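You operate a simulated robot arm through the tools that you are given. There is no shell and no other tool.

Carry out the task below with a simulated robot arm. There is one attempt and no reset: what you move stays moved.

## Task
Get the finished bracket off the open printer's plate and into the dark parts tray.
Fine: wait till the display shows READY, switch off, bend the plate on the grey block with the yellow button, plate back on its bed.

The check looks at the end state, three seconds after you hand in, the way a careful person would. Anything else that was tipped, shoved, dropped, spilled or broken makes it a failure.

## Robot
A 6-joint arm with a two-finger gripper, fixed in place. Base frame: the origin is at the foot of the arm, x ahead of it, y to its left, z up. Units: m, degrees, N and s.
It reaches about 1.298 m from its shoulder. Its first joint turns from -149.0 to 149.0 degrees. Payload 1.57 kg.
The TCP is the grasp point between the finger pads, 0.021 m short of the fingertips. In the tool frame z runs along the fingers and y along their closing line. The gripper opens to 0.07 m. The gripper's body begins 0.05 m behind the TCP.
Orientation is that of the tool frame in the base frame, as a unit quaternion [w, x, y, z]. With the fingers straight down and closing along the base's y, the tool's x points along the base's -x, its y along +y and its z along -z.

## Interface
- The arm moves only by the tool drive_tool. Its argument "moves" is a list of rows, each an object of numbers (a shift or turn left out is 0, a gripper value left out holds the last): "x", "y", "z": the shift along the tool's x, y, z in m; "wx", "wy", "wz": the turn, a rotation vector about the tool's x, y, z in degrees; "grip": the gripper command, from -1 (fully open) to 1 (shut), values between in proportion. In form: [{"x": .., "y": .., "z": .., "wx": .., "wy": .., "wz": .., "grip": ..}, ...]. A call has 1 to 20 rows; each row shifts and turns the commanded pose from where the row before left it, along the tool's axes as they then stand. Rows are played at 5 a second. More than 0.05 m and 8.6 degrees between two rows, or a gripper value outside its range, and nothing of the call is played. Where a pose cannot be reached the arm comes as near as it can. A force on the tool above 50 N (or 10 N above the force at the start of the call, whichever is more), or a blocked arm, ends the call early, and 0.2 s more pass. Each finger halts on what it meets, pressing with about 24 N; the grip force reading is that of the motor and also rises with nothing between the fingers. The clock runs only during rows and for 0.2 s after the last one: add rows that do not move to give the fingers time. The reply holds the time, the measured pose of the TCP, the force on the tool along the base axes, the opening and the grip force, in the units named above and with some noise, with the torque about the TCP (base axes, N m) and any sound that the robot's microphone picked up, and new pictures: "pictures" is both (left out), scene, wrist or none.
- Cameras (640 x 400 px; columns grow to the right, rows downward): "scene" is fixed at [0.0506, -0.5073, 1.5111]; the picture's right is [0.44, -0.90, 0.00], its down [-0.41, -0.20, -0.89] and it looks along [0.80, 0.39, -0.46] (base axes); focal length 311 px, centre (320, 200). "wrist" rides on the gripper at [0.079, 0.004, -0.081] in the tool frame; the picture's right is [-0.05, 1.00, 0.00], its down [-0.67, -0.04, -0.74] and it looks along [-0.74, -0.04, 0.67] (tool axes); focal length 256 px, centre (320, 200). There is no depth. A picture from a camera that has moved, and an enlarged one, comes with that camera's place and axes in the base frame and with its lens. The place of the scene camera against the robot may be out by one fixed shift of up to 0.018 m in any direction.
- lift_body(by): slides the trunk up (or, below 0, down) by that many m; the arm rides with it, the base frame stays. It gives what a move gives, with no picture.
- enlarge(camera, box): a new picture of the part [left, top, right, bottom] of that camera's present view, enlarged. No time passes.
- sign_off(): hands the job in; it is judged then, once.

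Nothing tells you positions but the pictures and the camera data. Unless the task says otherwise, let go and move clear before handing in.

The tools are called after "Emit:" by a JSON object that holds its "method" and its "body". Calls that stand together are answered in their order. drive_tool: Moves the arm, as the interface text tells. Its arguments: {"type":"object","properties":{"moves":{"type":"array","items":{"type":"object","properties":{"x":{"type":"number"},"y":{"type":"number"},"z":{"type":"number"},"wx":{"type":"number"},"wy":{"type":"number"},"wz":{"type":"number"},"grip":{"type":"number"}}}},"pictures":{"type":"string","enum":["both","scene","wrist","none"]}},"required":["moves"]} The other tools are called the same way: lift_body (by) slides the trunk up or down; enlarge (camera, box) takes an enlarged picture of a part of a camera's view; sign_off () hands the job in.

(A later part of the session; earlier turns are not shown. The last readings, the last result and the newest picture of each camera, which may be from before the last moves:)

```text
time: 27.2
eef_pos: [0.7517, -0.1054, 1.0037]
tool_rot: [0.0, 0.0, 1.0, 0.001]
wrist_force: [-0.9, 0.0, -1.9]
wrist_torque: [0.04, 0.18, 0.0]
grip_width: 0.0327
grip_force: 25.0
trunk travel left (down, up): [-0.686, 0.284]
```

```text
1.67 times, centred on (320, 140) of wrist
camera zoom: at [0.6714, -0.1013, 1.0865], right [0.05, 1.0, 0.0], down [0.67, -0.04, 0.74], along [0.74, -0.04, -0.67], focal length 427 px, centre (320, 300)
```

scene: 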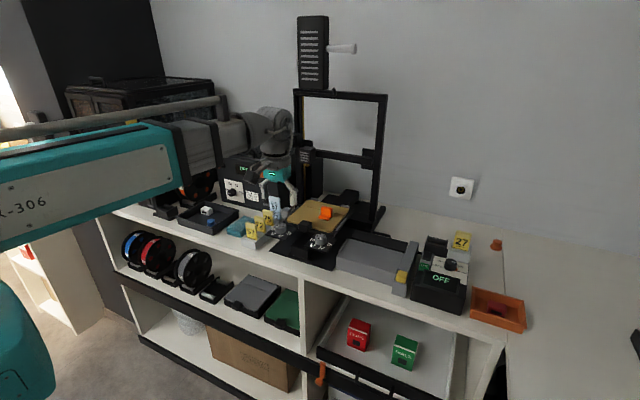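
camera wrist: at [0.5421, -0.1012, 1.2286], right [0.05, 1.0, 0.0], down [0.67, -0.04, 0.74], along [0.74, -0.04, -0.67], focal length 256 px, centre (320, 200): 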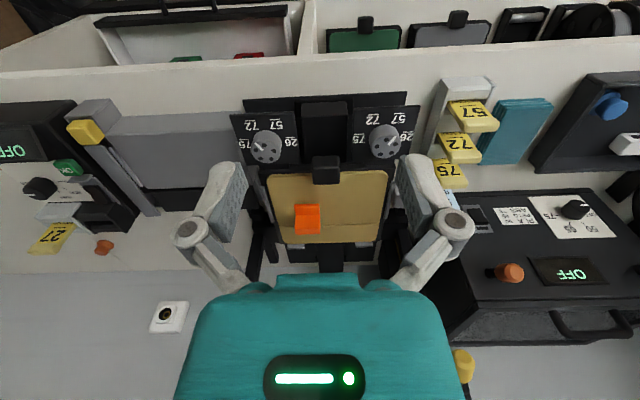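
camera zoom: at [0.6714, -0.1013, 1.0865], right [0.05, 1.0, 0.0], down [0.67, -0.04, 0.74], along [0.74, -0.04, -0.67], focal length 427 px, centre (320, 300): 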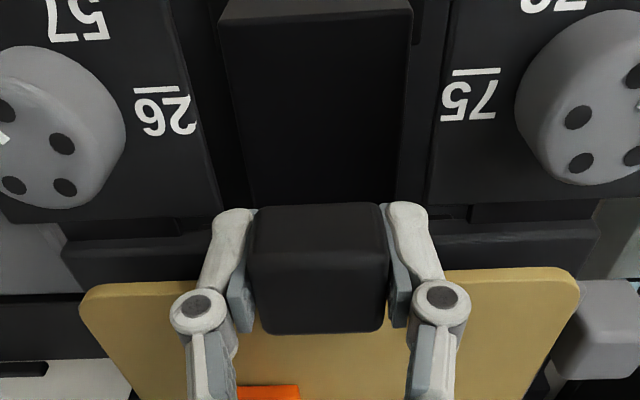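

The plate lifts level, weighing about 0.19 kg. I'll raise it clear of the guides, pull it back towards the robot, then carry it over to the block.

Emit:
{"method": "lift_body", "body": {"by": 0.03}}

Emit:
{"method": "drive_tool", "body": {"moves": [{"x": 0.01, "grip": 1}, {"x": 0.015}, {"x": 0.015}, {"x": 0.015}, {"x": 0.01}, {}], "pictures": "both"}}

```text
time: 28.0
eef_pos: [0.7518, -0.1059, 1.0356]
tool_rot: [0.0, -0.001, 1.0, -0.001]
wrist_force: [0.1, -1.0, -2.8]
wrist_torque: [0.0, 0.13, 0.0]
grip_width: 0.0327
grip_force: 24.1
trunk travel left (down, up): [-0.716, 0.254]
```

```text
time: 29.4
eef_pos: [0.6864, -0.105, 1.0347]
tool_rot: [0.001, 0.001, 1.0, 0.0]
wrist_force: [-0.4, 0.6, -2.8]
wrist_torque: [-0.03, 0.17, -0.04]
grip_width: 0.0331
grip_force: 24.2
trunk travel left (down, up): [-0.716, 0.254]
camera wrist: at [0.6062, -0.1016, 1.1165], right [0.05, 1.0, 0.0], down [0.67, -0.04, 0.74], along [0.74, -0.04, -0.67], focal length 256 px, centre (320, 200)
```

scene: 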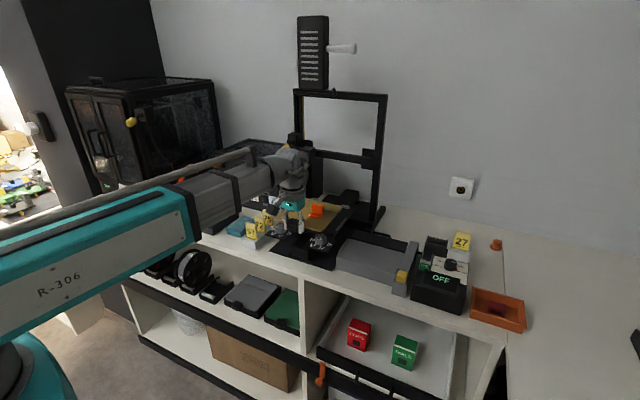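
wrist: 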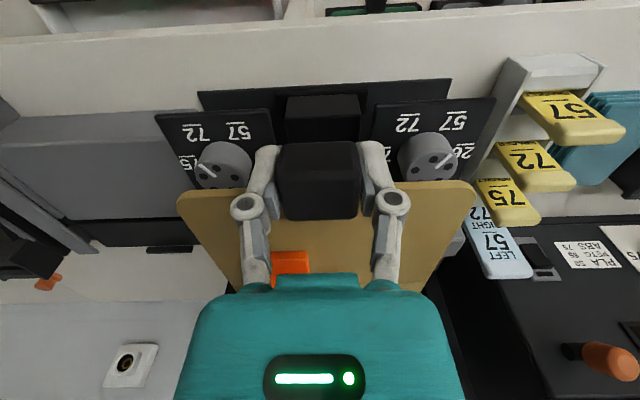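

Emit:
{"method": "drive_tool", "body": {"moves": [{"y": -0.012, "grip": 1}, {"y": -0.02}, {"y": -0.02}, {"y": -0.02}, {"y": -0.02}, {"y": -0.02}, {"y": -0.02}, {"y": -0.02}, {"y": -0.02}, {"y": -0.02}, {"y": -0.012}, {}], "pictures": "both"}}

Emit:
{"method": "enlarge", "body": {"camera": "scene", "box": [310, 190, 450, 310]}}

Emit:
{"method": "enlarge", "body": {"camera": "wrist", "box": [140, 60, 500, 310]}}

```text
time: 32.0
eef_pos: [0.6866, -0.3094, 1.0349]
tool_rot: [0.0, 0.0, 1.0, 0.0]
wrist_force: [0.4, 0.4, -2.6]
wrist_torque: [0.0, 0.14, -0.02]
grip_width: 0.0332
grip_force: 23.7
trunk travel left (down, up): [-0.716, 0.254]
camera wrist: at [0.6064, -0.3055, 1.1165], right [0.05, 1.0, 0.0], down [0.67, -0.04, 0.74], along [0.74, -0.04, -0.67], focal length 256 px, centre (320, 200)
```

scene: 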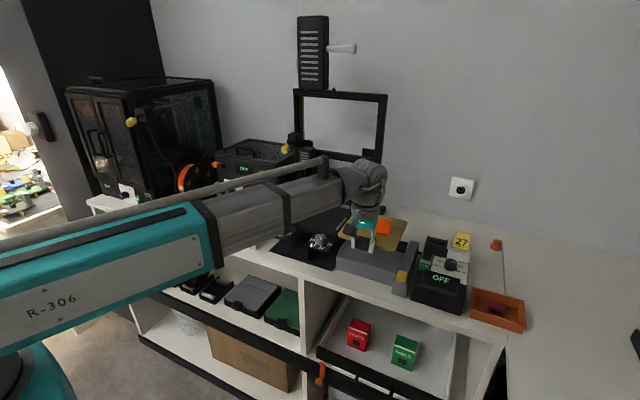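
wrist: 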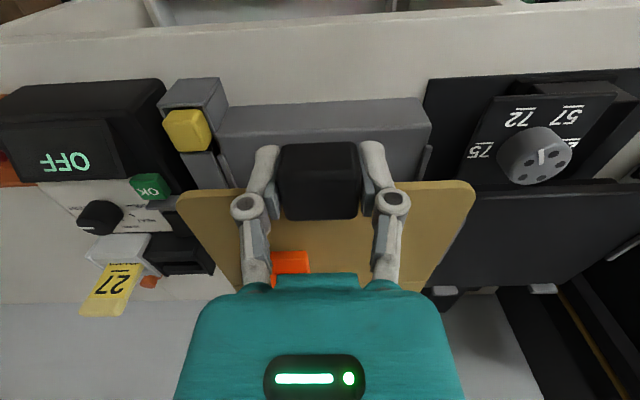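

```text
3.33 times, centred on (380, 250) of scene
camera zoom: at [0.0506, -0.5073, 1.5111], right [0.44, -0.9, 0.0], down [-0.41, -0.2, -0.89], along [0.8, 0.39, -0.46], focal length 1036 px, centre (120, 33)
```

zoom: 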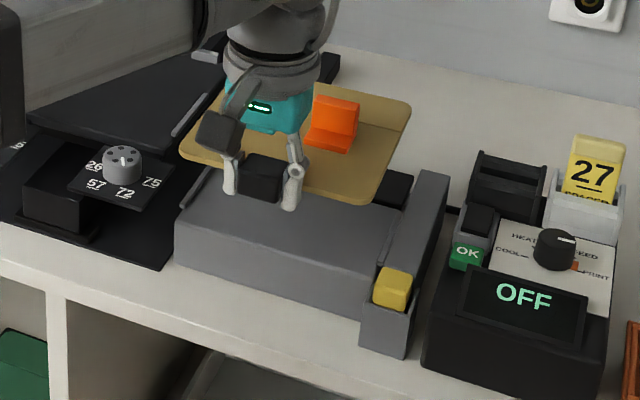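

```text
1.60 times, centred on (320, 185) of wrist
camera zoom: at [0.6064, -0.3055, 1.1165], right [0.05, 1.0, 0.0], down [0.67, -0.04, 0.74], along [0.74, -0.04, -0.67], focal length 410 px, centre (320, 224)
```

zoom: 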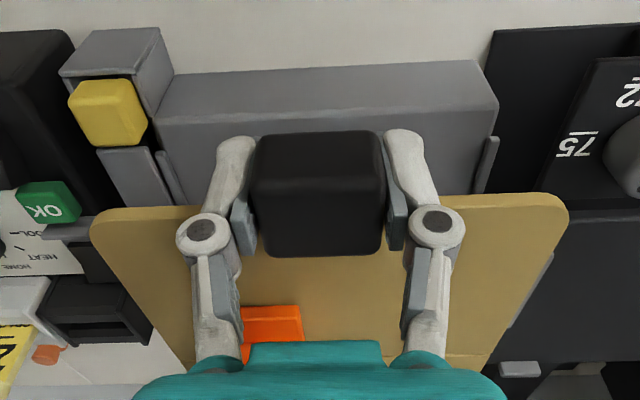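

The plate is over the block. I'll check its lateral alignment and yaw against the block's guides before lowering.

Emit:
{"method": "enlarge", "body": {"camera": "wrist", "box": [160, 90, 320, 210]}}

Emit:
{"method": "enlarge", "body": {"camera": "wrist", "box": [350, 80, 510, 200]}}

Emit:
{"method": "enlarge", "body": {"camera": "scene", "box": [330, 200, 430, 280]}}

```text
3.33 times, centred on (240, 150) of wrist
camera zoom: at [0.6064, -0.3055, 1.1165], right [0.05, 1.0, 0.0], down [0.67, -0.04, 0.74], along [0.74, -0.04, -0.67], focal length 853 px, centre (587, 367)
```

zoom: 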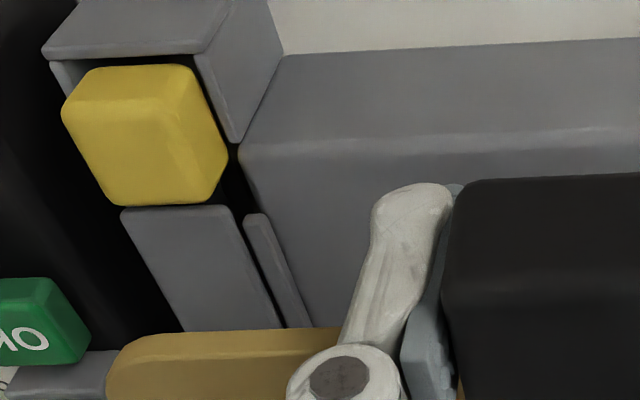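

```text
3.33 times, centred on (430, 140) of wrist
camera zoom: at [0.6064, -0.3055, 1.1165], right [0.05, 1.0, 0.0], down [0.67, -0.04, 0.74], along [0.74, -0.04, -0.67], focal length 853 px, centre (-47, 400)
```

zoom: 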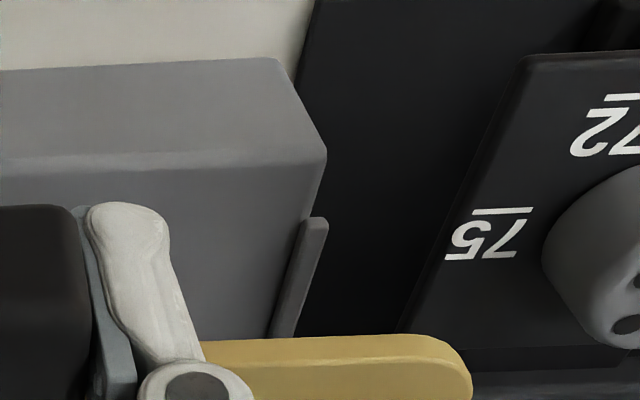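

```text
5.00 times, centred on (380, 240) of scene
camera zoom: at [0.0506, -0.5073, 1.5111], right [0.44, -0.9, 0.0], down [-0.41, -0.2, -0.89], along [0.8, 0.39, -0.46], focal length 1553 px, centre (20, 0)
```

zoom: 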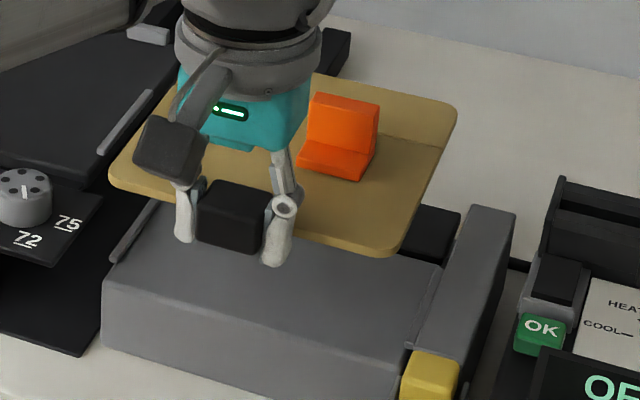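

Laterally the plate is centred on the guides (both about y = −0.3095) and square to them. I'll nudge it 3 mm forward so the crease meets the grey/black boundary, then lower most of the way.

Emit:
{"method": "drive_tool", "body": {"moves": [{"x": -0.003, "grip": 1}, {}], "pictures": "none"}}

Emit:
{"method": "lift_body", "body": {"by": -0.055}}

Emit:
{"method": "enlarge", "body": {"camera": "wrist", "box": [140, 60, 500, 310]}}

Emit:
{"method": "enlarge", "body": {"camera": "scene", "box": [330, 200, 430, 280]}}

```text
time: 32.6
eef_pos: [0.6891, -0.3098, 1.0343]
tool_rot: [0.0, 0.001, 1.0, -0.001]
wrist_force: [0.0, -0.1, -1.8]
wrist_torque: [0.0, 0.16, -0.01]
grip_width: 0.0331
grip_force: 24.2
trunk travel left (down, up): [-0.716, 0.254]
```

```text
time: 33.5
eef_pos: [0.6899, -0.309, 0.9808]
tool_rot: [0.0, 0.0, 1.0, 0.001]
wrist_force: [0.2, 0.2, -1.6]
wrist_torque: [0.02, 0.1, 0.0]
grip_width: 0.0333
grip_force: 24.4
trunk travel left (down, up): [-0.661, 0.309]
```

```text
1.60 times, centred on (320, 185) of wrist
camera zoom: at [0.6092, -0.3053, 1.0615], right [0.05, 1.0, 0.0], down [0.67, -0.04, 0.74], along [0.74, -0.04, -0.67], focal length 410 px, centre (320, 224)
```

zoom: 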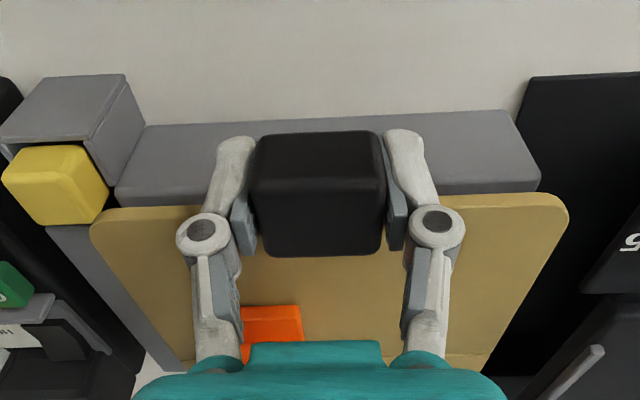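

```text
5.00 times, centred on (380, 240) of scene
camera zoom: at [0.0506, -0.5073, 1.5111], right [0.44, -0.9, 0.0], down [-0.41, -0.2, -0.89], along [0.8, 0.39, -0.46], focal length 1553 px, centre (20, 0)
```

zoom: 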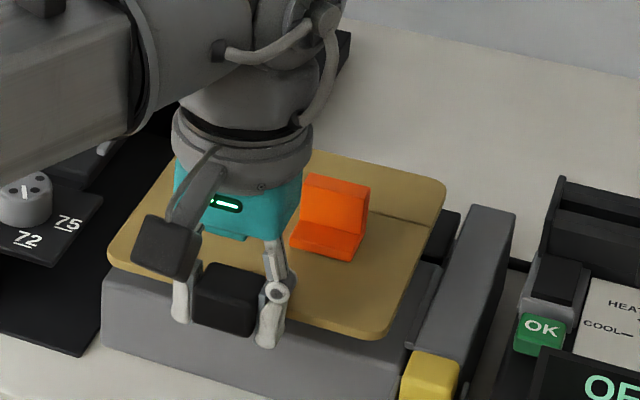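

Emit:
{"method": "lift_body", "body": {"by": -0.014}}

Emit:
{"method": "enlarge", "body": {"camera": "wrist", "box": [140, 60, 500, 310]}}

Emit:
{"method": "enlarge", "body": {"camera": "scene", "box": [330, 210, 430, 290]}}

```text
time: 34.1
eef_pos: [0.6893, -0.3094, 0.9657]
tool_rot: [0.0, 0.0, 1.0, 0.0]
wrist_force: [0.7, -0.1, -1.8]
wrist_torque: [0.0, 0.12, -0.03]
grip_width: 0.033
grip_force: 24.9
trunk travel left (down, up): [-0.647, 0.323]
```

```text
1.60 times, centred on (320, 185) of wrist
camera zoom: at [0.6092, -0.3053, 1.0475], right [0.05, 1.0, 0.0], down [0.67, -0.04, 0.74], along [0.74, -0.04, -0.67], focal length 410 px, centre (320, 224)
```

zoom: 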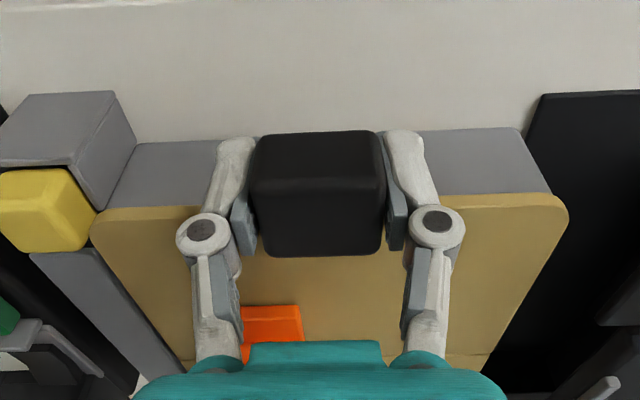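

```text
5.00 times, centred on (380, 250) of scene
camera zoom: at [0.0506, -0.5073, 1.5111], right [0.44, -0.9, 0.0], down [-0.41, -0.2, -0.89], along [0.8, 0.39, -0.46], focal length 1553 px, centre (20, -50)
```

zoom: 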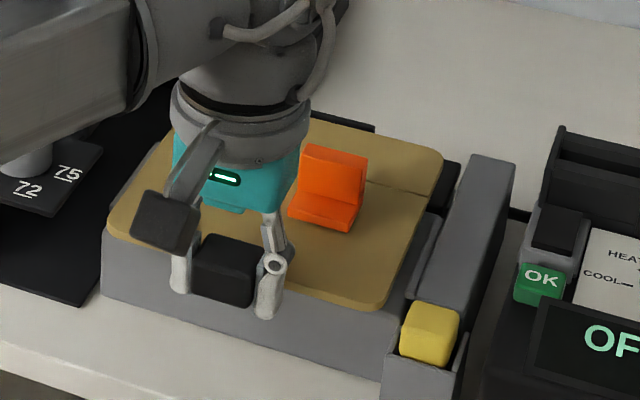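

Emit:
{"method": "lift_body", "body": {"by": -0.006}}

Emit:
{"method": "enlarge", "body": {"camera": "scene", "box": [340, 220, 420, 280]}}

```text
time: 34.7
eef_pos: [0.6896, -0.31, 0.9593]
tool_rot: [0.0, 0.0, 1.0, 0.0]
wrist_force: [1.2, -0.7, -1.6]
wrist_torque: [-0.01, 0.14, 0.04]
grip_width: 0.0331
grip_force: 23.7
trunk travel left (down, up): [-0.641, 0.329]
```

```text
6.67 times, centred on (380, 250) of scene
camera zoom: at [0.0506, -0.5073, 1.5111], right [0.44, -0.9, 0.0], down [-0.41, -0.2, -0.89], along [0.8, 0.39, -0.46], focal length 2071 px, centre (-80, -133)
```

zoom: 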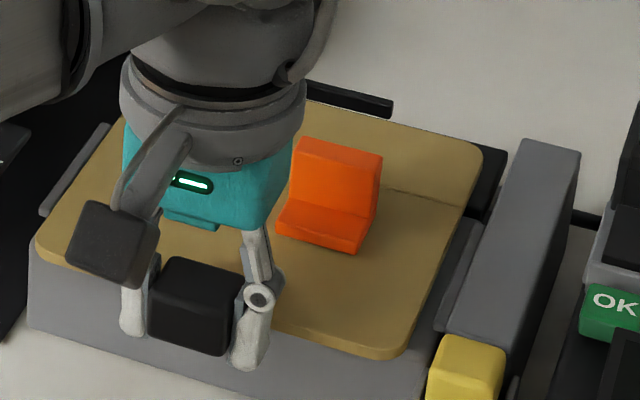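

Emit:
{"method": "lift_body", "body": {"by": -0.003}}

Emit:
{"method": "lift_body", "body": {"by": -0.002}}

```text
time: 35.2
eef_pos: [0.689, -0.3099, 0.9574]
tool_rot: [0.0, 0.001, 1.0, 0.0]
wrist_force: [-0.4, -0.7, -1.3]
wrist_torque: [0.0, 0.13, -0.01]
grip_width: 0.0328
grip_force: 24.2
trunk travel left (down, up): [-0.638, 0.332]
```

```text
time: 35.7
eef_pos: [0.6892, -0.3089, 0.9548]
tool_rot: [0.0, 0.0, 1.0, 0.0]
wrist_force: [-0.3, -0.1, -1.4]
wrist_torque: [-0.05, 0.12, 0.03]
grip_width: 0.0329
grip_force: 24.0
trunk travel left (down, up): [-0.636, 0.334]
```

Emit:
{"method": "lift_body", "body": {"by": -0.002}}

Emit:
{"method": "enlarge", "body": {"camera": "scene", "box": [340, 220, 420, 280]}}

Emit:
{"method": "enlarge", "body": {"camera": "wrist", "box": [140, 60, 500, 310]}}

```text
time: 36.3
eef_pos: [0.6891, -0.3094, 0.9542]
tool_rot: [0.001, 0.0, 1.0, 0.0]
wrist_force: [1.6, 0.0, 5.7]
wrist_torque: [-0.02, -0.65, -0.01]
grip_width: 0.0329
grip_force: 24.5
trunk travel left (down, up): [-0.634, 0.336]
```

```text
6.67 times, centred on (380, 250) of scene
camera zoom: at [0.0506, -0.5073, 1.5111], right [0.44, -0.9, 0.0], down [-0.41, -0.2, -0.89], along [0.8, 0.39, -0.46], focal length 2071 px, centre (-80, -133)
```

zoom: 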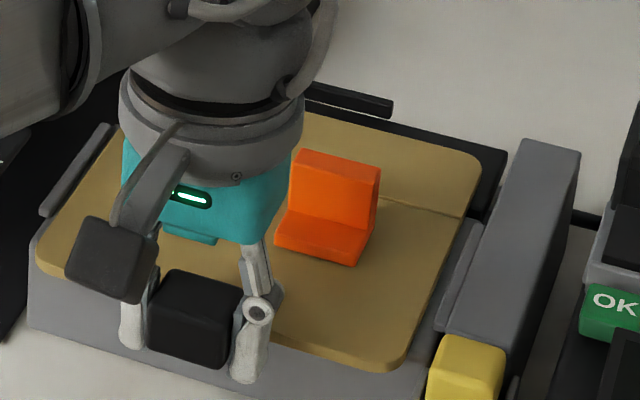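

```text
1.60 times, centred on (320, 185) of wrist
camera zoom: at [0.6091, -0.3053, 1.0348], right [0.05, 1.0, 0.0], down [0.67, -0.04, 0.75], along [0.74, -0.04, -0.67], focal length 410 px, centre (320, 224)
```

zoom: 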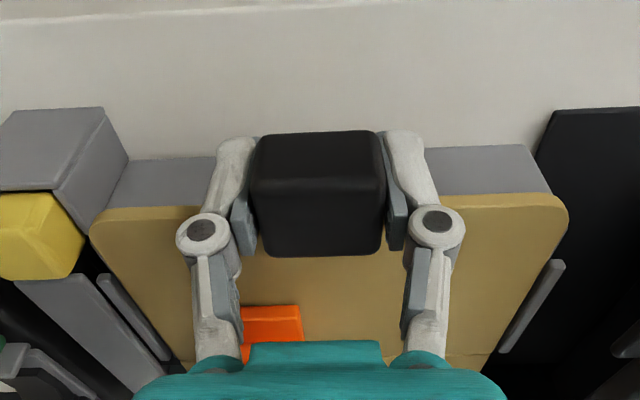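

The plate has made contact (+5.7 N) between the guides, with the crease at the grey/black boundary. I'll release the tab and raise straight up.

Emit:
{"method": "drive_tool", "body": {"moves": [{"grip": 0.6}, {"grip": 0.2}, {"grip": -0.4}, {"grip": -1}, {}, {}], "pictures": "none"}}

Emit:
{"method": "lift_body", "body": {"by": 0.1}}

Emit:
{"method": "enlarge", "body": {"camera": "wrist", "box": [0, 0, 640, 400]}}

Emit:
{"method": "enlarge", "body": {"camera": "scene", "box": [330, 210, 430, 300]}}

```text
time: 37.7
eef_pos: [0.688, -0.3093, 0.9525]
tool_rot: [0.0, 0.0, 1.0, -0.001]
wrist_force: [0.1, 0.3, 0.2]
wrist_torque: [0.0, -0.02, -0.01]
grip_width: 0.0699
grip_force: 0.1
trunk travel left (down, up): [-0.634, 0.336]
```

```text
time: 39.0
eef_pos: [0.689, -0.3099, 1.052]
tool_rot: [0.0, -0.001, 1.0, 0.0]
wrist_force: [0.5, -0.9, 0.0]
wrist_torque: [0.02, 0.0, 0.01]
grip_width: 0.0699
grip_force: 0.0
trunk travel left (down, up): [-0.734, 0.236]
```

```text
1.00 times, centred on (320, 200) of wrist (not enlarged: the box is as wide or as high as the picture)
camera zoom: at [0.6092, -0.3053, 1.1345], right [0.05, 1.0, 0.0], down [0.67, -0.04, 0.74], along [0.74, -0.04, -0.67], focal length 256 px, centre (320, 200)
```

zoom: 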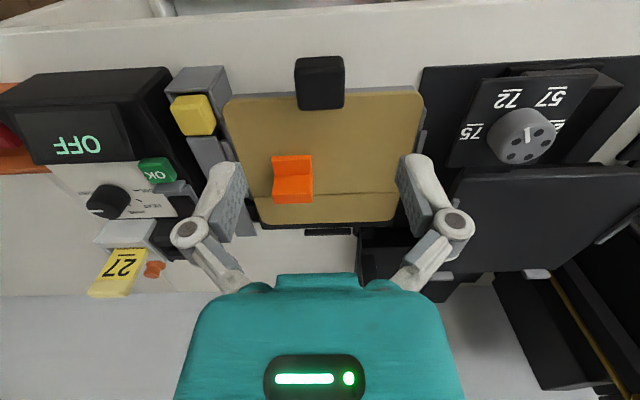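

```text
4.44 times, centred on (380, 255) of scene
camera zoom: at [0.0506, -0.5073, 1.5111], right [0.44, -0.9, 0.0], down [-0.41, -0.2, -0.89], along [0.8, 0.39, -0.46], focal length 1381 px, centre (53, -44)
```

zoom: 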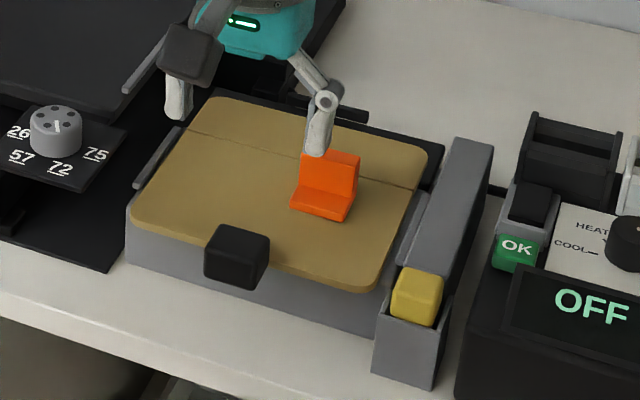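

The plate is seated between the guides. Next I'll zoom in on the crease alignment and locate the yellow button.

Emit:
{"method": "enlarge", "body": {"camera": "wrist", "box": [150, 50, 440, 240]}}

Emit:
{"method": "enlarge", "body": {"camera": "wrist", "box": [150, 55, 270, 155]}}

Emit:
{"method": "enlarge", "body": {"camera": "scene", "box": [385, 220, 440, 300]}}

```text
2.11 times, centred on (295, 145) of wrist
camera zoom: at [0.6092, -0.3053, 1.1345], right [0.05, 1.0, 0.0], down [0.67, -0.04, 0.74], along [0.74, -0.04, -0.67], focal length 539 px, centre (373, 316)
```

zoom: 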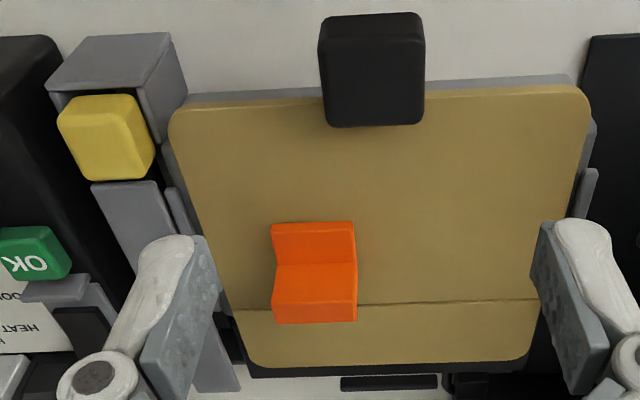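

```text
4.00 times, centred on (210, 105) of wrist
camera zoom: at [0.6092, -0.3053, 1.1345], right [0.05, 1.0, 0.0], down [0.67, -0.04, 0.74], along [0.74, -0.04, -0.67], focal length 1024 px, centre (760, 580)
```

zoom: 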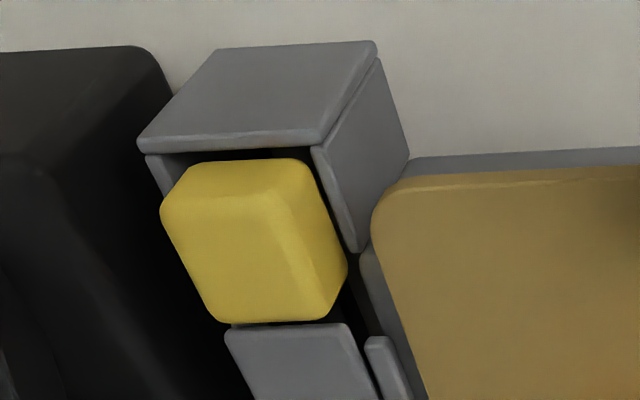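

```text
5.00 times, centred on (412, 260) of scene
camera zoom: at [0.0506, -0.5073, 1.5111], right [0.44, -0.9, 0.0], down [-0.41, -0.2, -0.89], along [0.8, 0.39, -0.46], focal length 1553 px, centre (-142, -100)
```

zoom: 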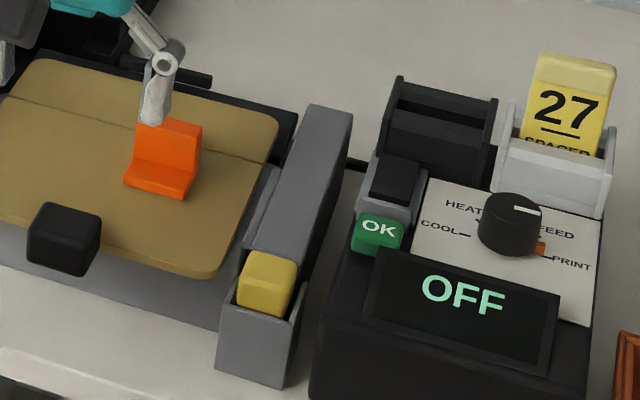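

The yellow button's top is at about (0.709, −0.411, 0.953), about 3 cm square in its channel beside the plate. I'll close the fingers, move above it and check before pressing.

Emit:
{"method": "drive_tool", "body": {"moves": [{"grip": 1, "x": -0.004, "y": -0.02}, {"x": -0.004, "y": -0.02}, {"x": -0.004, "y": -0.02}, {"x": -0.004, "y": -0.02}, {"x": -0.004, "y": -0.021}, {}, {}], "pictures": "none"}}

Emit:
{"method": "lift_body", "body": {"by": -0.05}}

Emit:
{"method": "enlarge", "body": {"camera": "wrist", "box": [160, 20, 480, 240]}}

Emit:
{"method": "enlarge", "body": {"camera": "scene", "box": [360, 220, 450, 300]}}

```text
time: 40.6
eef_pos: [0.7081, -0.409, 1.0535]
tool_rot: [0.0, 0.0, 1.0, 0.0]
wrist_force: [1.2, 0.4, 0.4]
wrist_torque: [0.02, 0.01, 0.02]
grip_width: 0.0
grip_force: 24.2
trunk travel left (down, up): [-0.734, 0.236]
```

```text
time: 41.5
eef_pos: [0.709, -0.4108, 1.0023]
tool_rot: [-0.001, 0.001, 1.0, 0.0]
wrist_force: [0.1, -0.1, -0.3]
wrist_torque: [0.03, 0.0, 0.01]
grip_width: 0.0002
grip_force: 24.3
trunk travel left (down, up): [-0.684, 0.286]
```

```text
1.82 times, centred on (320, 130) of wrist
camera zoom: at [0.6287, -0.4063, 1.0846], right [0.05, 1.0, 0.0], down [0.67, -0.04, 0.74], along [0.74, -0.04, -0.67], focal length 465 px, centre (320, 327)
```

zoom: 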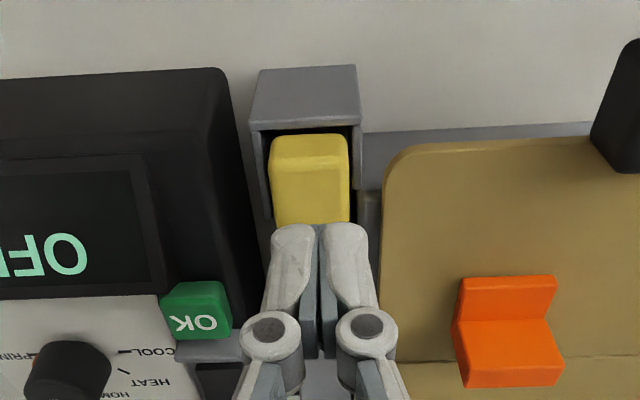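

```text
5.00 times, centred on (405, 260) of scene
camera zoom: at [0.0506, -0.5073, 1.5111], right [0.44, -0.9, 0.0], down [-0.41, -0.2, -0.89], along [0.8, 0.39, -0.46], focal length 1553 px, centre (-105, -100)
```

zoom: 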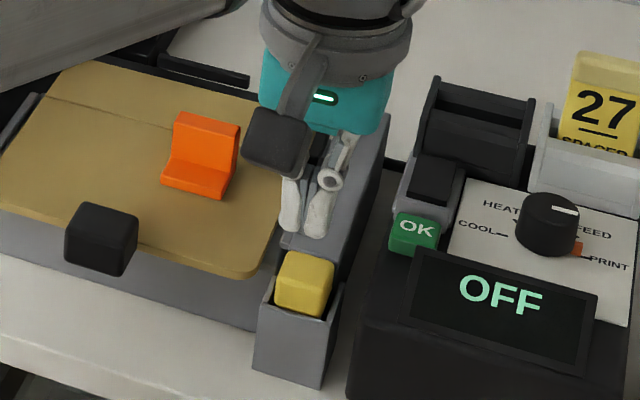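

Emit:
{"method": "drive_tool", "body": {"moves": [{"y": -0.0025, "grip": 1}, {}], "pictures": "none"}}

Emit:
{"method": "lift_body", "body": {"by": -0.02}}

Emit:
{"method": "enlarge", "body": {"camera": "scene", "box": [360, 220, 450, 300]}}

```text
time: 42.1
eef_pos: [0.7094, -0.4131, 1.0033]
tool_rot: [0.0, 0.001, 1.0, 0.0]
wrist_force: [1.0, -0.1, 1.1]
wrist_torque: [0.0, -0.02, 0.03]
grip_width: 0.0
grip_force: 24.2
trunk travel left (down, up): [-0.684, 0.286]
```

```text
time: 42.8
eef_pos: [0.7076, -0.4132, 0.9835]
tool_rot: [0.0, 0.0, 1.0, 0.0]
wrist_force: [0.5, 0.8, -0.2]
wrist_torque: [0.04, 0.03, -0.02]
grip_width: 0.0003
grip_force: 24.1
trunk travel left (down, up): [-0.664, 0.306]
```

```text
5.00 times, centred on (405, 260) of scene
camera zoom: at [0.0506, -0.5073, 1.5111], right [0.44, -0.9, 0.0], down [-0.41, -0.2, -0.89], along [0.8, 0.39, -0.46], focal length 1553 px, centre (-105, -100)
```

zoom: 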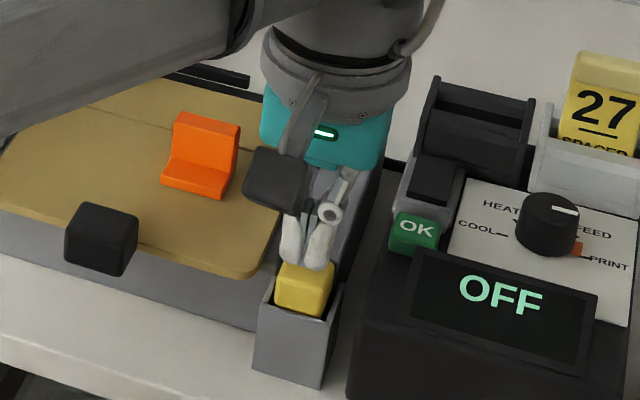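

Emit:
{"method": "lift_body", "body": {"by": -0.006}}

Emit:
{"method": "lift_body", "body": {"by": -0.004}}

```text
time: 43.3
eef_pos: [0.708, -0.4133, 0.976]
tool_rot: [0.0, 0.0, 1.0, 0.0]
wrist_force: [-0.5, 0.3, 0.2]
wrist_torque: [0.01, -0.01, -0.04]
grip_width: 0.0
grip_force: 23.7
trunk travel left (down, up): [-0.658, 0.312]
```

```text
time: 43.9
eef_pos: [0.7094, -0.4123, 0.9719]
tool_rot: [0.0, 0.0, 1.0, 0.0]
wrist_force: [-0.2, -0.1, 1.0]
wrist_torque: [0.03, 0.02, 0.0]
grip_width: 0.0003
grip_force: 24.0
trunk travel left (down, up): [-0.654, 0.316]
```

Emit:
{"method": "lift_body", "body": {"by": -0.004}}

Emit:
{"method": "enlarge", "body": {"camera": "scene", "box": [360, 220, 450, 300]}}

```text
time: 44.4
eef_pos: [0.7084, -0.4134, 0.969]
tool_rot: [0.0, 0.0, 1.0, 0.0]
wrist_force: [-0.2, -0.3, 0.2]
wrist_torque: [0.01, 0.04, 0.01]
grip_width: 0.0061
grip_force: 28.7
trunk travel left (down, up): [-0.65, 0.32]
```

```text
5.00 times, centred on (405, 260) of scene
camera zoom: at [0.0506, -0.5073, 1.5111], right [0.44, -0.9, 0.0], down [-0.41, -0.2, -0.89], along [0.8, 0.39, -0.46], focal length 1553 px, centre (-105, -100)
```

zoom: 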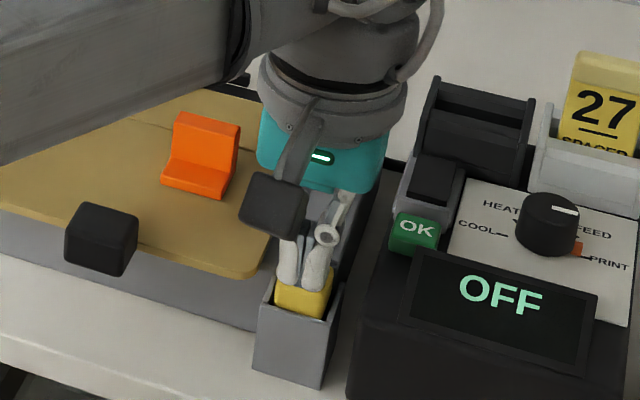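

Emit:
{"method": "lift_body", "body": {"by": -0.004}}

Emit:
{"method": "enlarge", "body": {"camera": "scene", "box": [360, 220, 450, 300]}}

```text
time: 44.9
eef_pos: [0.7094, -0.4139, 0.9655]
tool_rot: [0.0, 0.0, 1.0, 0.0]
wrist_force: [-0.6, 0.1, 1.1]
wrist_torque: [0.02, -0.01, -0.01]
grip_width: 0.0061
grip_force: 28.0
trunk travel left (down, up): [-0.646, 0.324]
```

```text
5.00 times, centred on (405, 260) of scene
camera zoom: at [0.0506, -0.5073, 1.5111], right [0.44, -0.9, 0.0], down [-0.41, -0.2, -0.89], along [0.8, 0.39, -0.46], focal length 1553 px, centre (-105, -100)
```

zoom: 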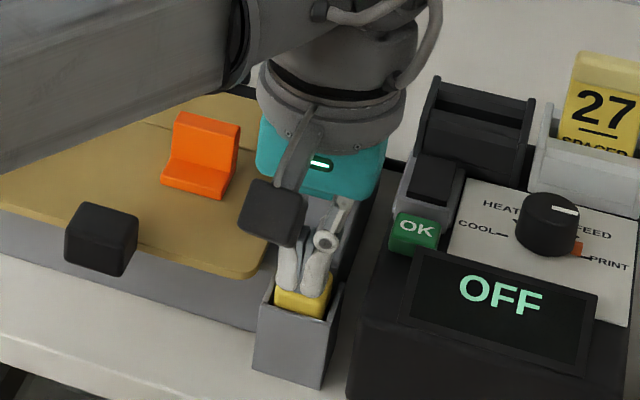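

Emit:
{"method": "enlarge", "body": {"camera": "wrist", "box": [240, 60, 400, 200]}}

Emit:
{"method": "enlarge", "body": {"camera": "scene", "box": [390, 245, 430, 290]}}

```text
2.86 times, centred on (320, 130) of wrist
camera zoom: at [0.6288, -0.4089, 1.0466], right [0.05, 1.0, 0.0], down [0.67, -0.04, 0.74], along [0.74, -0.04, -0.67], focal length 731 px, centre (320, 400)
```

zoom: 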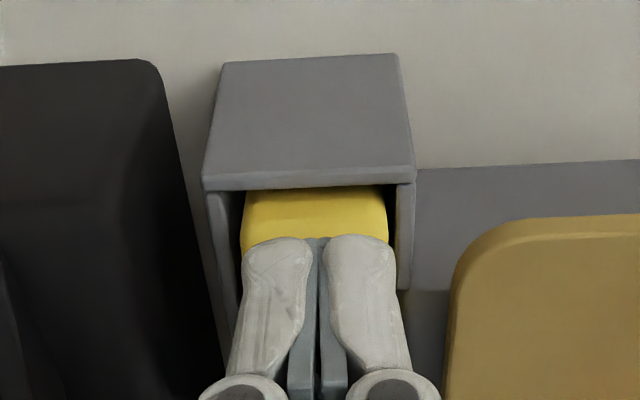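

```text
8.89 times, centred on (410, 268) of scene
camera zoom: at [0.0506, -0.5073, 1.5111], right [0.44, -0.9, 0.0], down [-0.41, -0.2, -0.89], along [0.8, 0.39, -0.46], focal length 2762 px, centre (-480, -400)
```

zoom: 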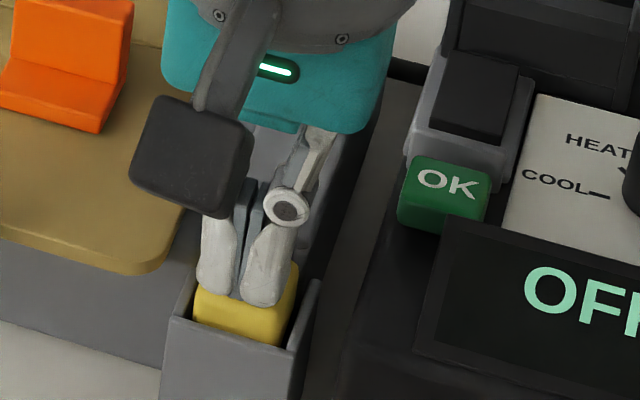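

The fingertips are on the button and it's travelling down with little force. I'll keep pressing in small steps.

Emit:
{"method": "lift_body", "body": {"by": -0.004}}

Emit:
{"method": "enlarge", "body": {"camera": "scene", "box": [340, 215, 440, 295]}}

```text
time: 45.5
eef_pos: [0.7078, -0.4131, 0.9604]
tool_rot: [0.0, 0.0, 1.0, 0.002]
wrist_force: [-0.3, -0.7, 0.5]
wrist_torque: [-0.01, -0.01, -0.02]
grip_width: 0.0061
grip_force: 28.3
trunk travel left (down, up): [-0.642, 0.328]
```

```text
5.00 times, centred on (390, 255) of scene
camera zoom: at [0.0506, -0.5073, 1.5111], right [0.44, -0.9, 0.0], down [-0.41, -0.2, -0.89], along [0.8, 0.39, -0.46], focal length 1553 px, centre (-30, -75)
```

zoom: 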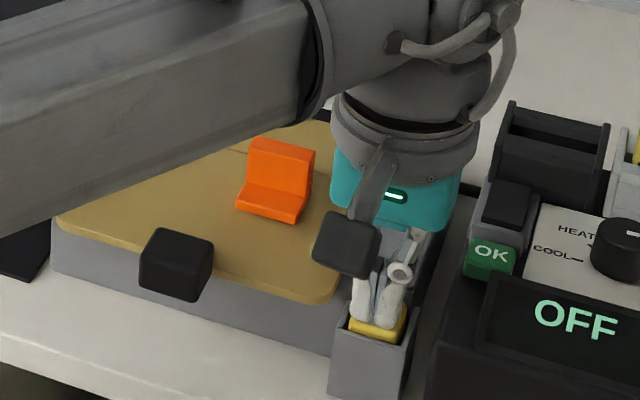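

Emit:
{"method": "lift_body", "body": {"by": -0.004}}

Emit:
{"method": "lift_body", "body": {"by": -0.003}}

Emit:
{"method": "enlarge", "body": {"camera": "scene", "box": [340, 215, 440, 295]}}

```text
time: 46.0
eef_pos: [0.7079, -0.414, 0.9573]
tool_rot: [-0.001, 0.0, 1.0, 0.0]
wrist_force: [-0.4, 0.1, 0.4]
wrist_torque: [0.03, -0.01, 0.02]
grip_width: 0.0061
grip_force: 28.1
trunk travel left (down, up): [-0.638, 0.332]
```

```text
time: 46.5
eef_pos: [0.7078, -0.4123, 0.9534]
tool_rot: [-0.001, 0.0, 1.0, -0.001]
wrist_force: [0.1, -0.6, 1.4]
wrist_torque: [0.0, 0.01, -0.01]
grip_width: 0.006
grip_force: 28.5
trunk travel left (down, up): [-0.635, 0.335]
heard: click
```

```text
5.00 times, centred on (390, 255) of scene
camera zoom: at [0.0506, -0.5073, 1.5111], right [0.44, -0.9, 0.0], down [-0.41, -0.2, -0.89], along [0.8, 0.39, -0.46], focal length 1553 px, centre (-30, -75)
```

zoom: 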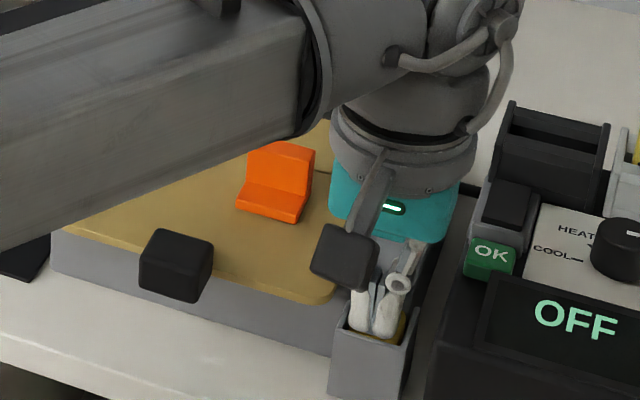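

I heard a click from the button. I'll raise off and look at the plate and bracket.

Emit:
{"method": "lift_body", "body": {"by": 0.12}}

Emit:
{"method": "enlarge", "body": {"camera": "scene", "box": [330, 205, 440, 300]}}

Emit:
{"method": "enlarge", "body": {"camera": "wrist", "box": [0, 0, 640, 400]}}

```text
time: 48.0
eef_pos: [0.7097, -0.4121, 1.074]
tool_rot: [0.0, 0.0, 1.0, 0.0]
wrist_force: [0.6, -0.3, -0.2]
wrist_torque: [0.02, -0.01, 0.03]
grip_width: 0.0
grip_force: 28.8
trunk travel left (down, up): [-0.755, 0.215]
```

```text
4.21 times, centred on (385, 252) of scene
camera zoom: at [0.0506, -0.5073, 1.5111], right [0.44, -0.9, 0.0], down [-0.41, -0.2, -0.89], along [0.8, 0.39, -0.46], focal length 1308 px, centre (46, -21)
```

zoom: 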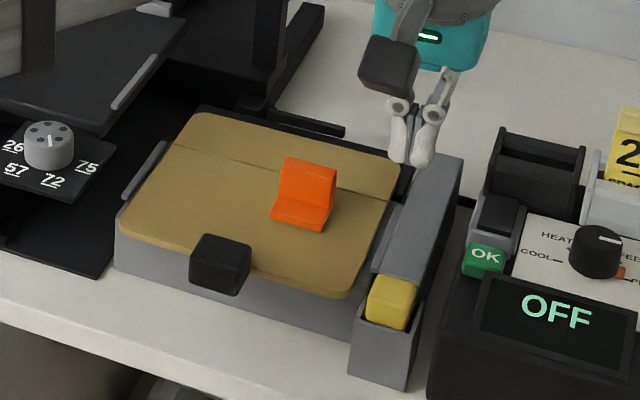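

```text
1.00 times, centred on (320, 200) of wrist (not enlarged: the box is as wide or as high as the picture)
camera zoom: at [0.6289, -0.409, 1.1555], right [0.05, 1.0, 0.0], down [0.67, -0.04, 0.74], along [0.74, -0.04, -0.67], focal length 256 px, centre (320, 200)
```

zoom: 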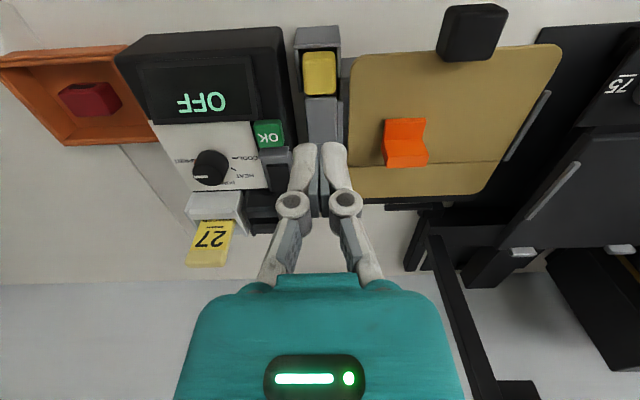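

Emit:
{"method": "enlarge", "body": {"camera": "scene", "box": [370, 225, 420, 270]}}

Emit:
{"method": "enlarge", "body": {"camera": "wrist", "box": [340, 60, 480, 210]}}

```text
8.89 times, centred on (395, 248) of scene
camera zoom: at [0.0506, -0.5073, 1.5111], right [0.44, -0.9, 0.0], down [-0.41, -0.2, -0.89], along [0.8, 0.39, -0.46], focal length 2762 px, centre (-347, -222)
```

zoom: 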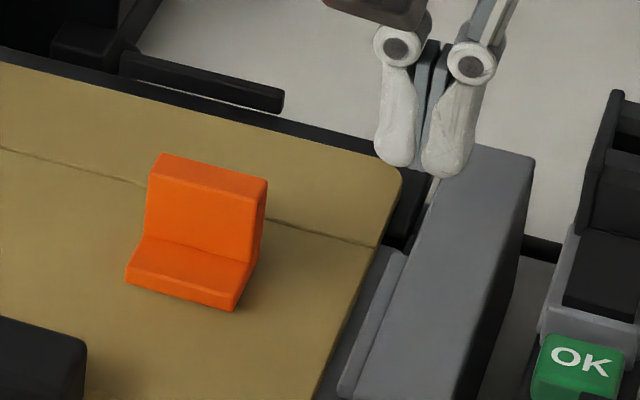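

```text
2.67 times, centred on (410, 135) of wrist
camera zoom: at [0.6289, -0.409, 1.1555], right [0.05, 1.0, 0.0], down [0.67, -0.04, 0.74], along [0.74, -0.04, -0.67], focal length 683 px, centre (80, 373)
```

zoom: 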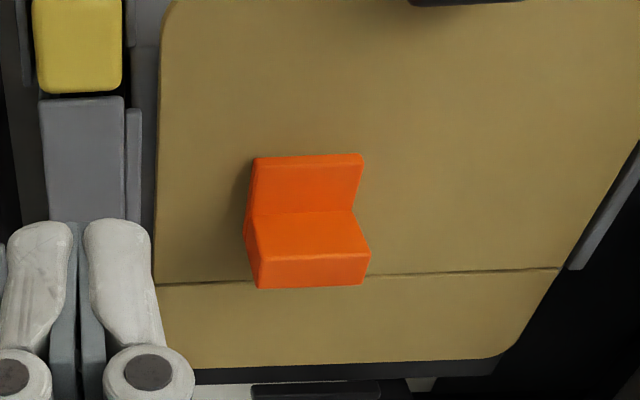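

The bracket looks slightly shifted, so it's probably loose. I'll open the gripper and centre the camera on the bracket to measure it.

Emit:
{"method": "drive_tool", "body": {"moves": [{"grip": -1, "x": -0.003, "y": 0.019}, {"x": -0.003, "y": 0.019}, {"x": -0.003, "y": 0.019}, {"x": -0.002, "y": 0.0185}, {}, {}], "pictures": "none"}}

Emit:
{"method": "enlarge", "body": {"camera": "wrist", "box": [0, 0, 640, 400]}}

Emit:
{"method": "enlarge", "body": {"camera": "wrist", "box": [270, 90, 370, 190]}}

```text
time: 49.4
eef_pos: [0.7197, -0.337, 1.0751]
tool_rot: [0.0, 0.0, 1.0, 0.0]
wrist_force: [0.4, -0.1, 0.4]
wrist_torque: [-0.01, 0.0, -0.02]
grip_width: 0.0701
grip_force: 0.1
trunk travel left (down, up): [-0.755, 0.215]
```

```text
1.00 times, centred on (320, 200) of wrist (not enlarged: the box is as wide or as high as the picture)
camera zoom: at [0.6396, -0.3337, 1.1555], right [0.05, 1.0, 0.0], down [0.67, -0.04, 0.74], along [0.74, -0.04, -0.67], focal length 256 px, centre (320, 200)
```

zoom: 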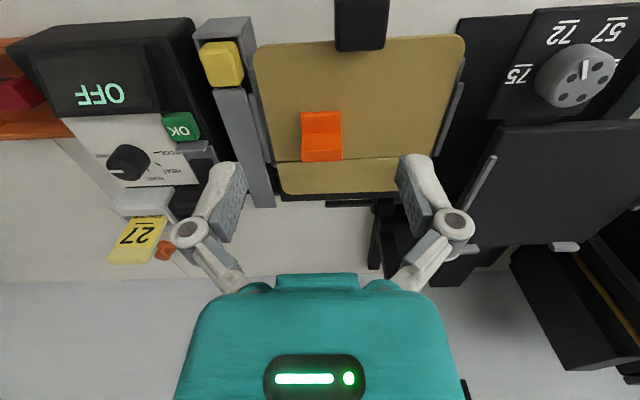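

```text
4.00 times, centred on (320, 140) of wrist
camera zoom: at [0.6396, -0.3337, 1.1555], right [0.05, 1.0, 0.0], down [0.67, -0.04, 0.74], along [0.74, -0.04, -0.67], focal length 1024 px, centre (320, 440)
```

zoom: 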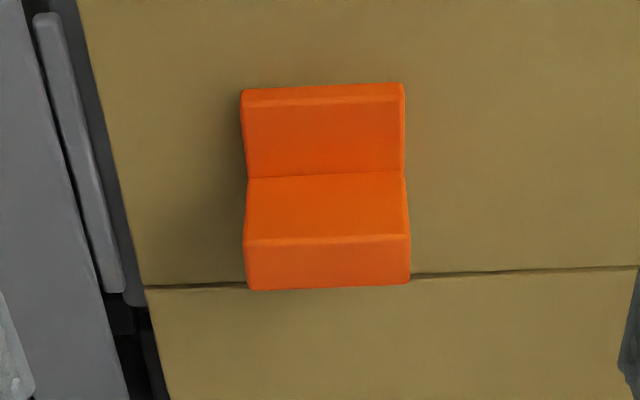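

The bracket measures about x 0.760–0.793 and y −0.358 to −0.321, with its top at z ≈ 0.968. I'll go over its upright, lower the fingers either side of it and grip across its width.

Emit:
{"method": "drive_tool", "body": {"moves": [{"grip": -0.6, "x": -0.0315, "y": -0.0013}, {"x": -0.0315, "y": -0.0012}, {}, {}], "pictures": "none"}}

Emit:
{"method": "lift_body", "body": {"by": -0.085}}

Emit:
{"method": "enlarge", "body": {"camera": "wrist", "box": [200, 40, 440, 220]}}

Emit:
{"method": "enlarge", "body": {"camera": "scene", "box": [350, 205, 430, 275]}}

```text
time: 50.4
eef_pos: [0.7834, -0.3404, 1.0736]
tool_rot: [0.0, 0.0, 1.0, -0.001]
wrist_force: [0.1, 0.6, 0.2]
wrist_torque: [0.01, -0.02, -0.01]
grip_width: 0.0561
grip_force: 0.1
trunk travel left (down, up): [-0.755, 0.215]
```

```text
time: 51.6
eef_pos: [0.7831, -0.3393, 0.9877]
tool_rot: [0.0, 0.0, 1.0, 0.0]
wrist_force: [0.0, 0.5, 1.0]
wrist_torque: [0.01, 0.0, 0.0]
grip_width: 0.0558
grip_force: 0.2
trunk travel left (down, up): [-0.67, 0.3]
```

```text
2.22 times, centred on (320, 130) of wrist
camera zoom: at [0.7032, -0.3361, 1.0706], right [0.05, 1.0, 0.0], down [0.67, -0.04, 0.74], along [0.74, -0.04, -0.67], focal length 569 px, centre (320, 356)
```

zoom: 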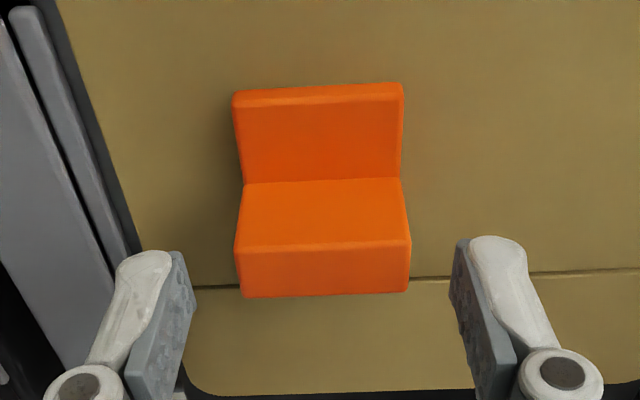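

```text
5.71 times, centred on (390, 240) of scene
camera zoom: at [0.0506, -0.5073, 1.5111], right [0.44, -0.9, 0.0], down [-0.41, -0.2, -0.89], along [0.8, 0.39, -0.46], focal length 1775 px, centre (-80, -29)
```

zoom: 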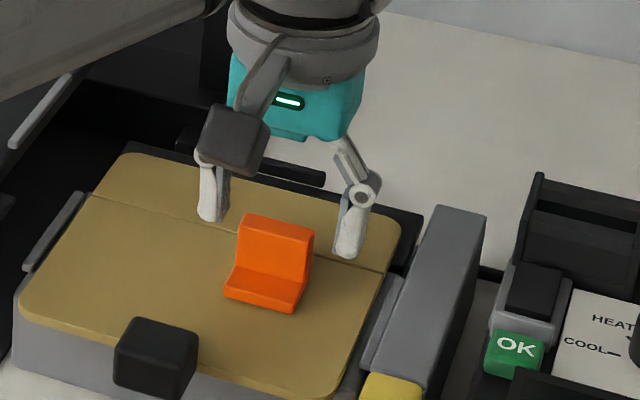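

Emit:
{"method": "lift_body", "body": {"by": -0.024}}

Emit:
{"method": "drive_tool", "body": {"moves": [{"grip": 1}, {}, {}, {}, {}], "pictures": "none"}}

Emit:
{"method": "enlarge", "body": {"camera": "scene", "box": [350, 205, 430, 275]}}

Emit:
{"method": "enlarge", "body": {"camera": "wrist", "box": [200, 40, 440, 220]}}

```text
time: 52.3
eef_pos: [0.7839, -0.3405, 0.9658]
tool_rot: [0.0, -0.001, 1.0, 0.0]
wrist_force: [-0.4, 0.5, 0.8]
wrist_torque: [0.01, 0.0, 0.02]
grip_width: 0.0562
grip_force: 0.0
trunk travel left (down, up): [-0.646, 0.324]
```

```text
time: 53.5
eef_pos: [0.7835, -0.3404, 0.965]
tool_rot: [0.0, 0.0, 1.0, 0.0]
wrist_force: [0.0, 1.3, 5.9]
wrist_torque: [0.02, 0.0, -0.02]
grip_width: 0.0348
grip_force: 23.9
trunk travel left (down, up): [-0.646, 0.324]
```

```text
5.71 times, centred on (390, 240) of scene
camera zoom: at [0.0506, -0.5073, 1.5111], right [0.44, -0.9, 0.0], down [-0.41, -0.2, -0.89], along [0.8, 0.39, -0.46], focal length 1775 px, centre (-80, -29)
```

zoom: 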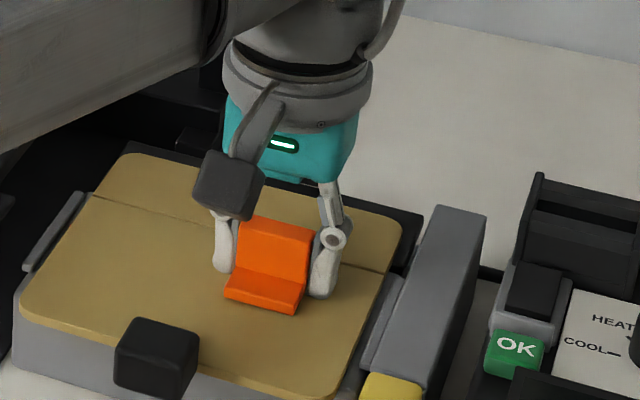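

```text
2.22 times, centred on (320, 130) of wrist
camera zoom: at [0.703, -0.3358, 1.0469], right [0.05, 1.0, 0.0], down [0.67, -0.04, 0.75], along [0.74, -0.04, -0.67], focal length 569 px, centre (320, 356)
```

zoom: 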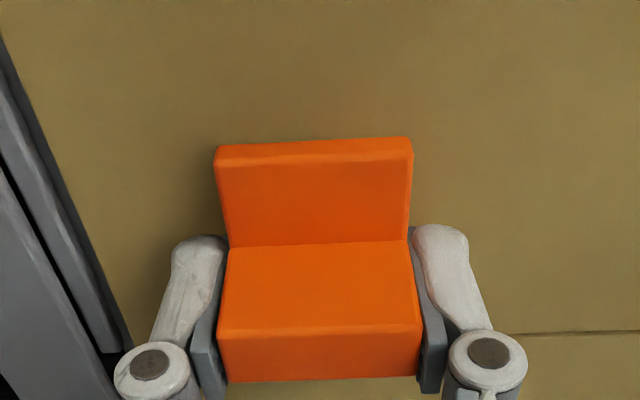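

The bracket is gripped (width 0.035 m). I'll lift slightly and use the force to check that only the bracket comes up.

Emit:
{"method": "lift_body", "body": {"by": 0.012}}

Emit:
{"method": "enlarge", "body": {"camera": "scene", "box": [340, 205, 430, 285]}}

Emit:
{"method": "enlarge", "body": {"camera": "wrist", "box": [140, 0, 500, 240]}}

```text
time: 54.1
eef_pos: [0.785, -0.34, 0.9768]
tool_rot: [0.0, 0.0, 1.0, 0.0]
wrist_force: [-0.1, -0.2, -2.2]
wrist_torque: [-0.05, -0.03, -0.02]
grip_width: 0.0346
grip_force: 23.8
trunk travel left (down, up): [-0.658, 0.312]
```

```text
5.00 times, centred on (385, 245) of scene
camera zoom: at [0.0506, -0.5073, 1.5111], right [0.44, -0.9, 0.0], down [-0.41, -0.2, -0.89], along [0.8, 0.39, -0.46], focal length 1553 px, centre (-5, -25)
```

zoom: 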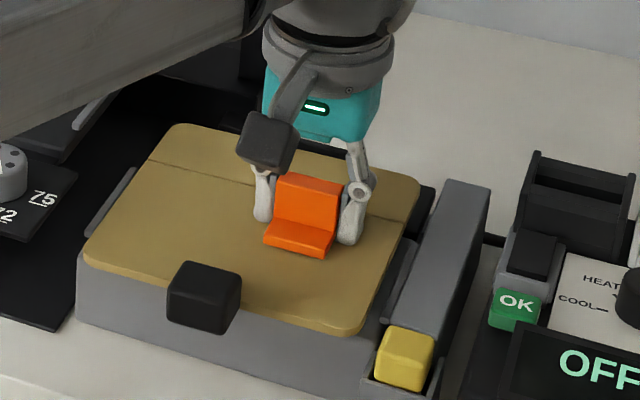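

```text
1.67 times, centred on (320, 120) of wrist
camera zoom: at [0.7035, -0.3362, 1.0584], right [0.05, 1.0, 0.0], down [0.67, -0.04, 0.74], along [0.74, -0.04, -0.67], focal length 427 px, centre (320, 333)
```

zoom: 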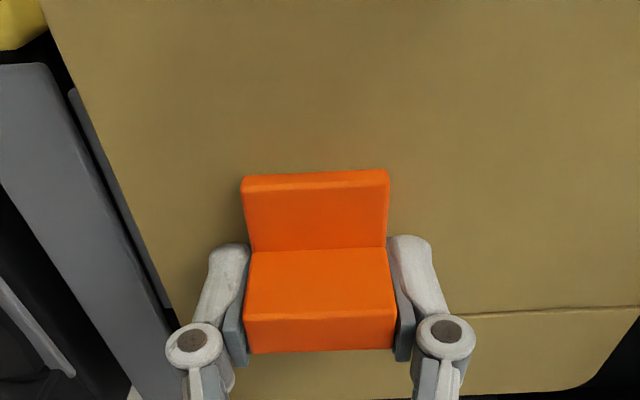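

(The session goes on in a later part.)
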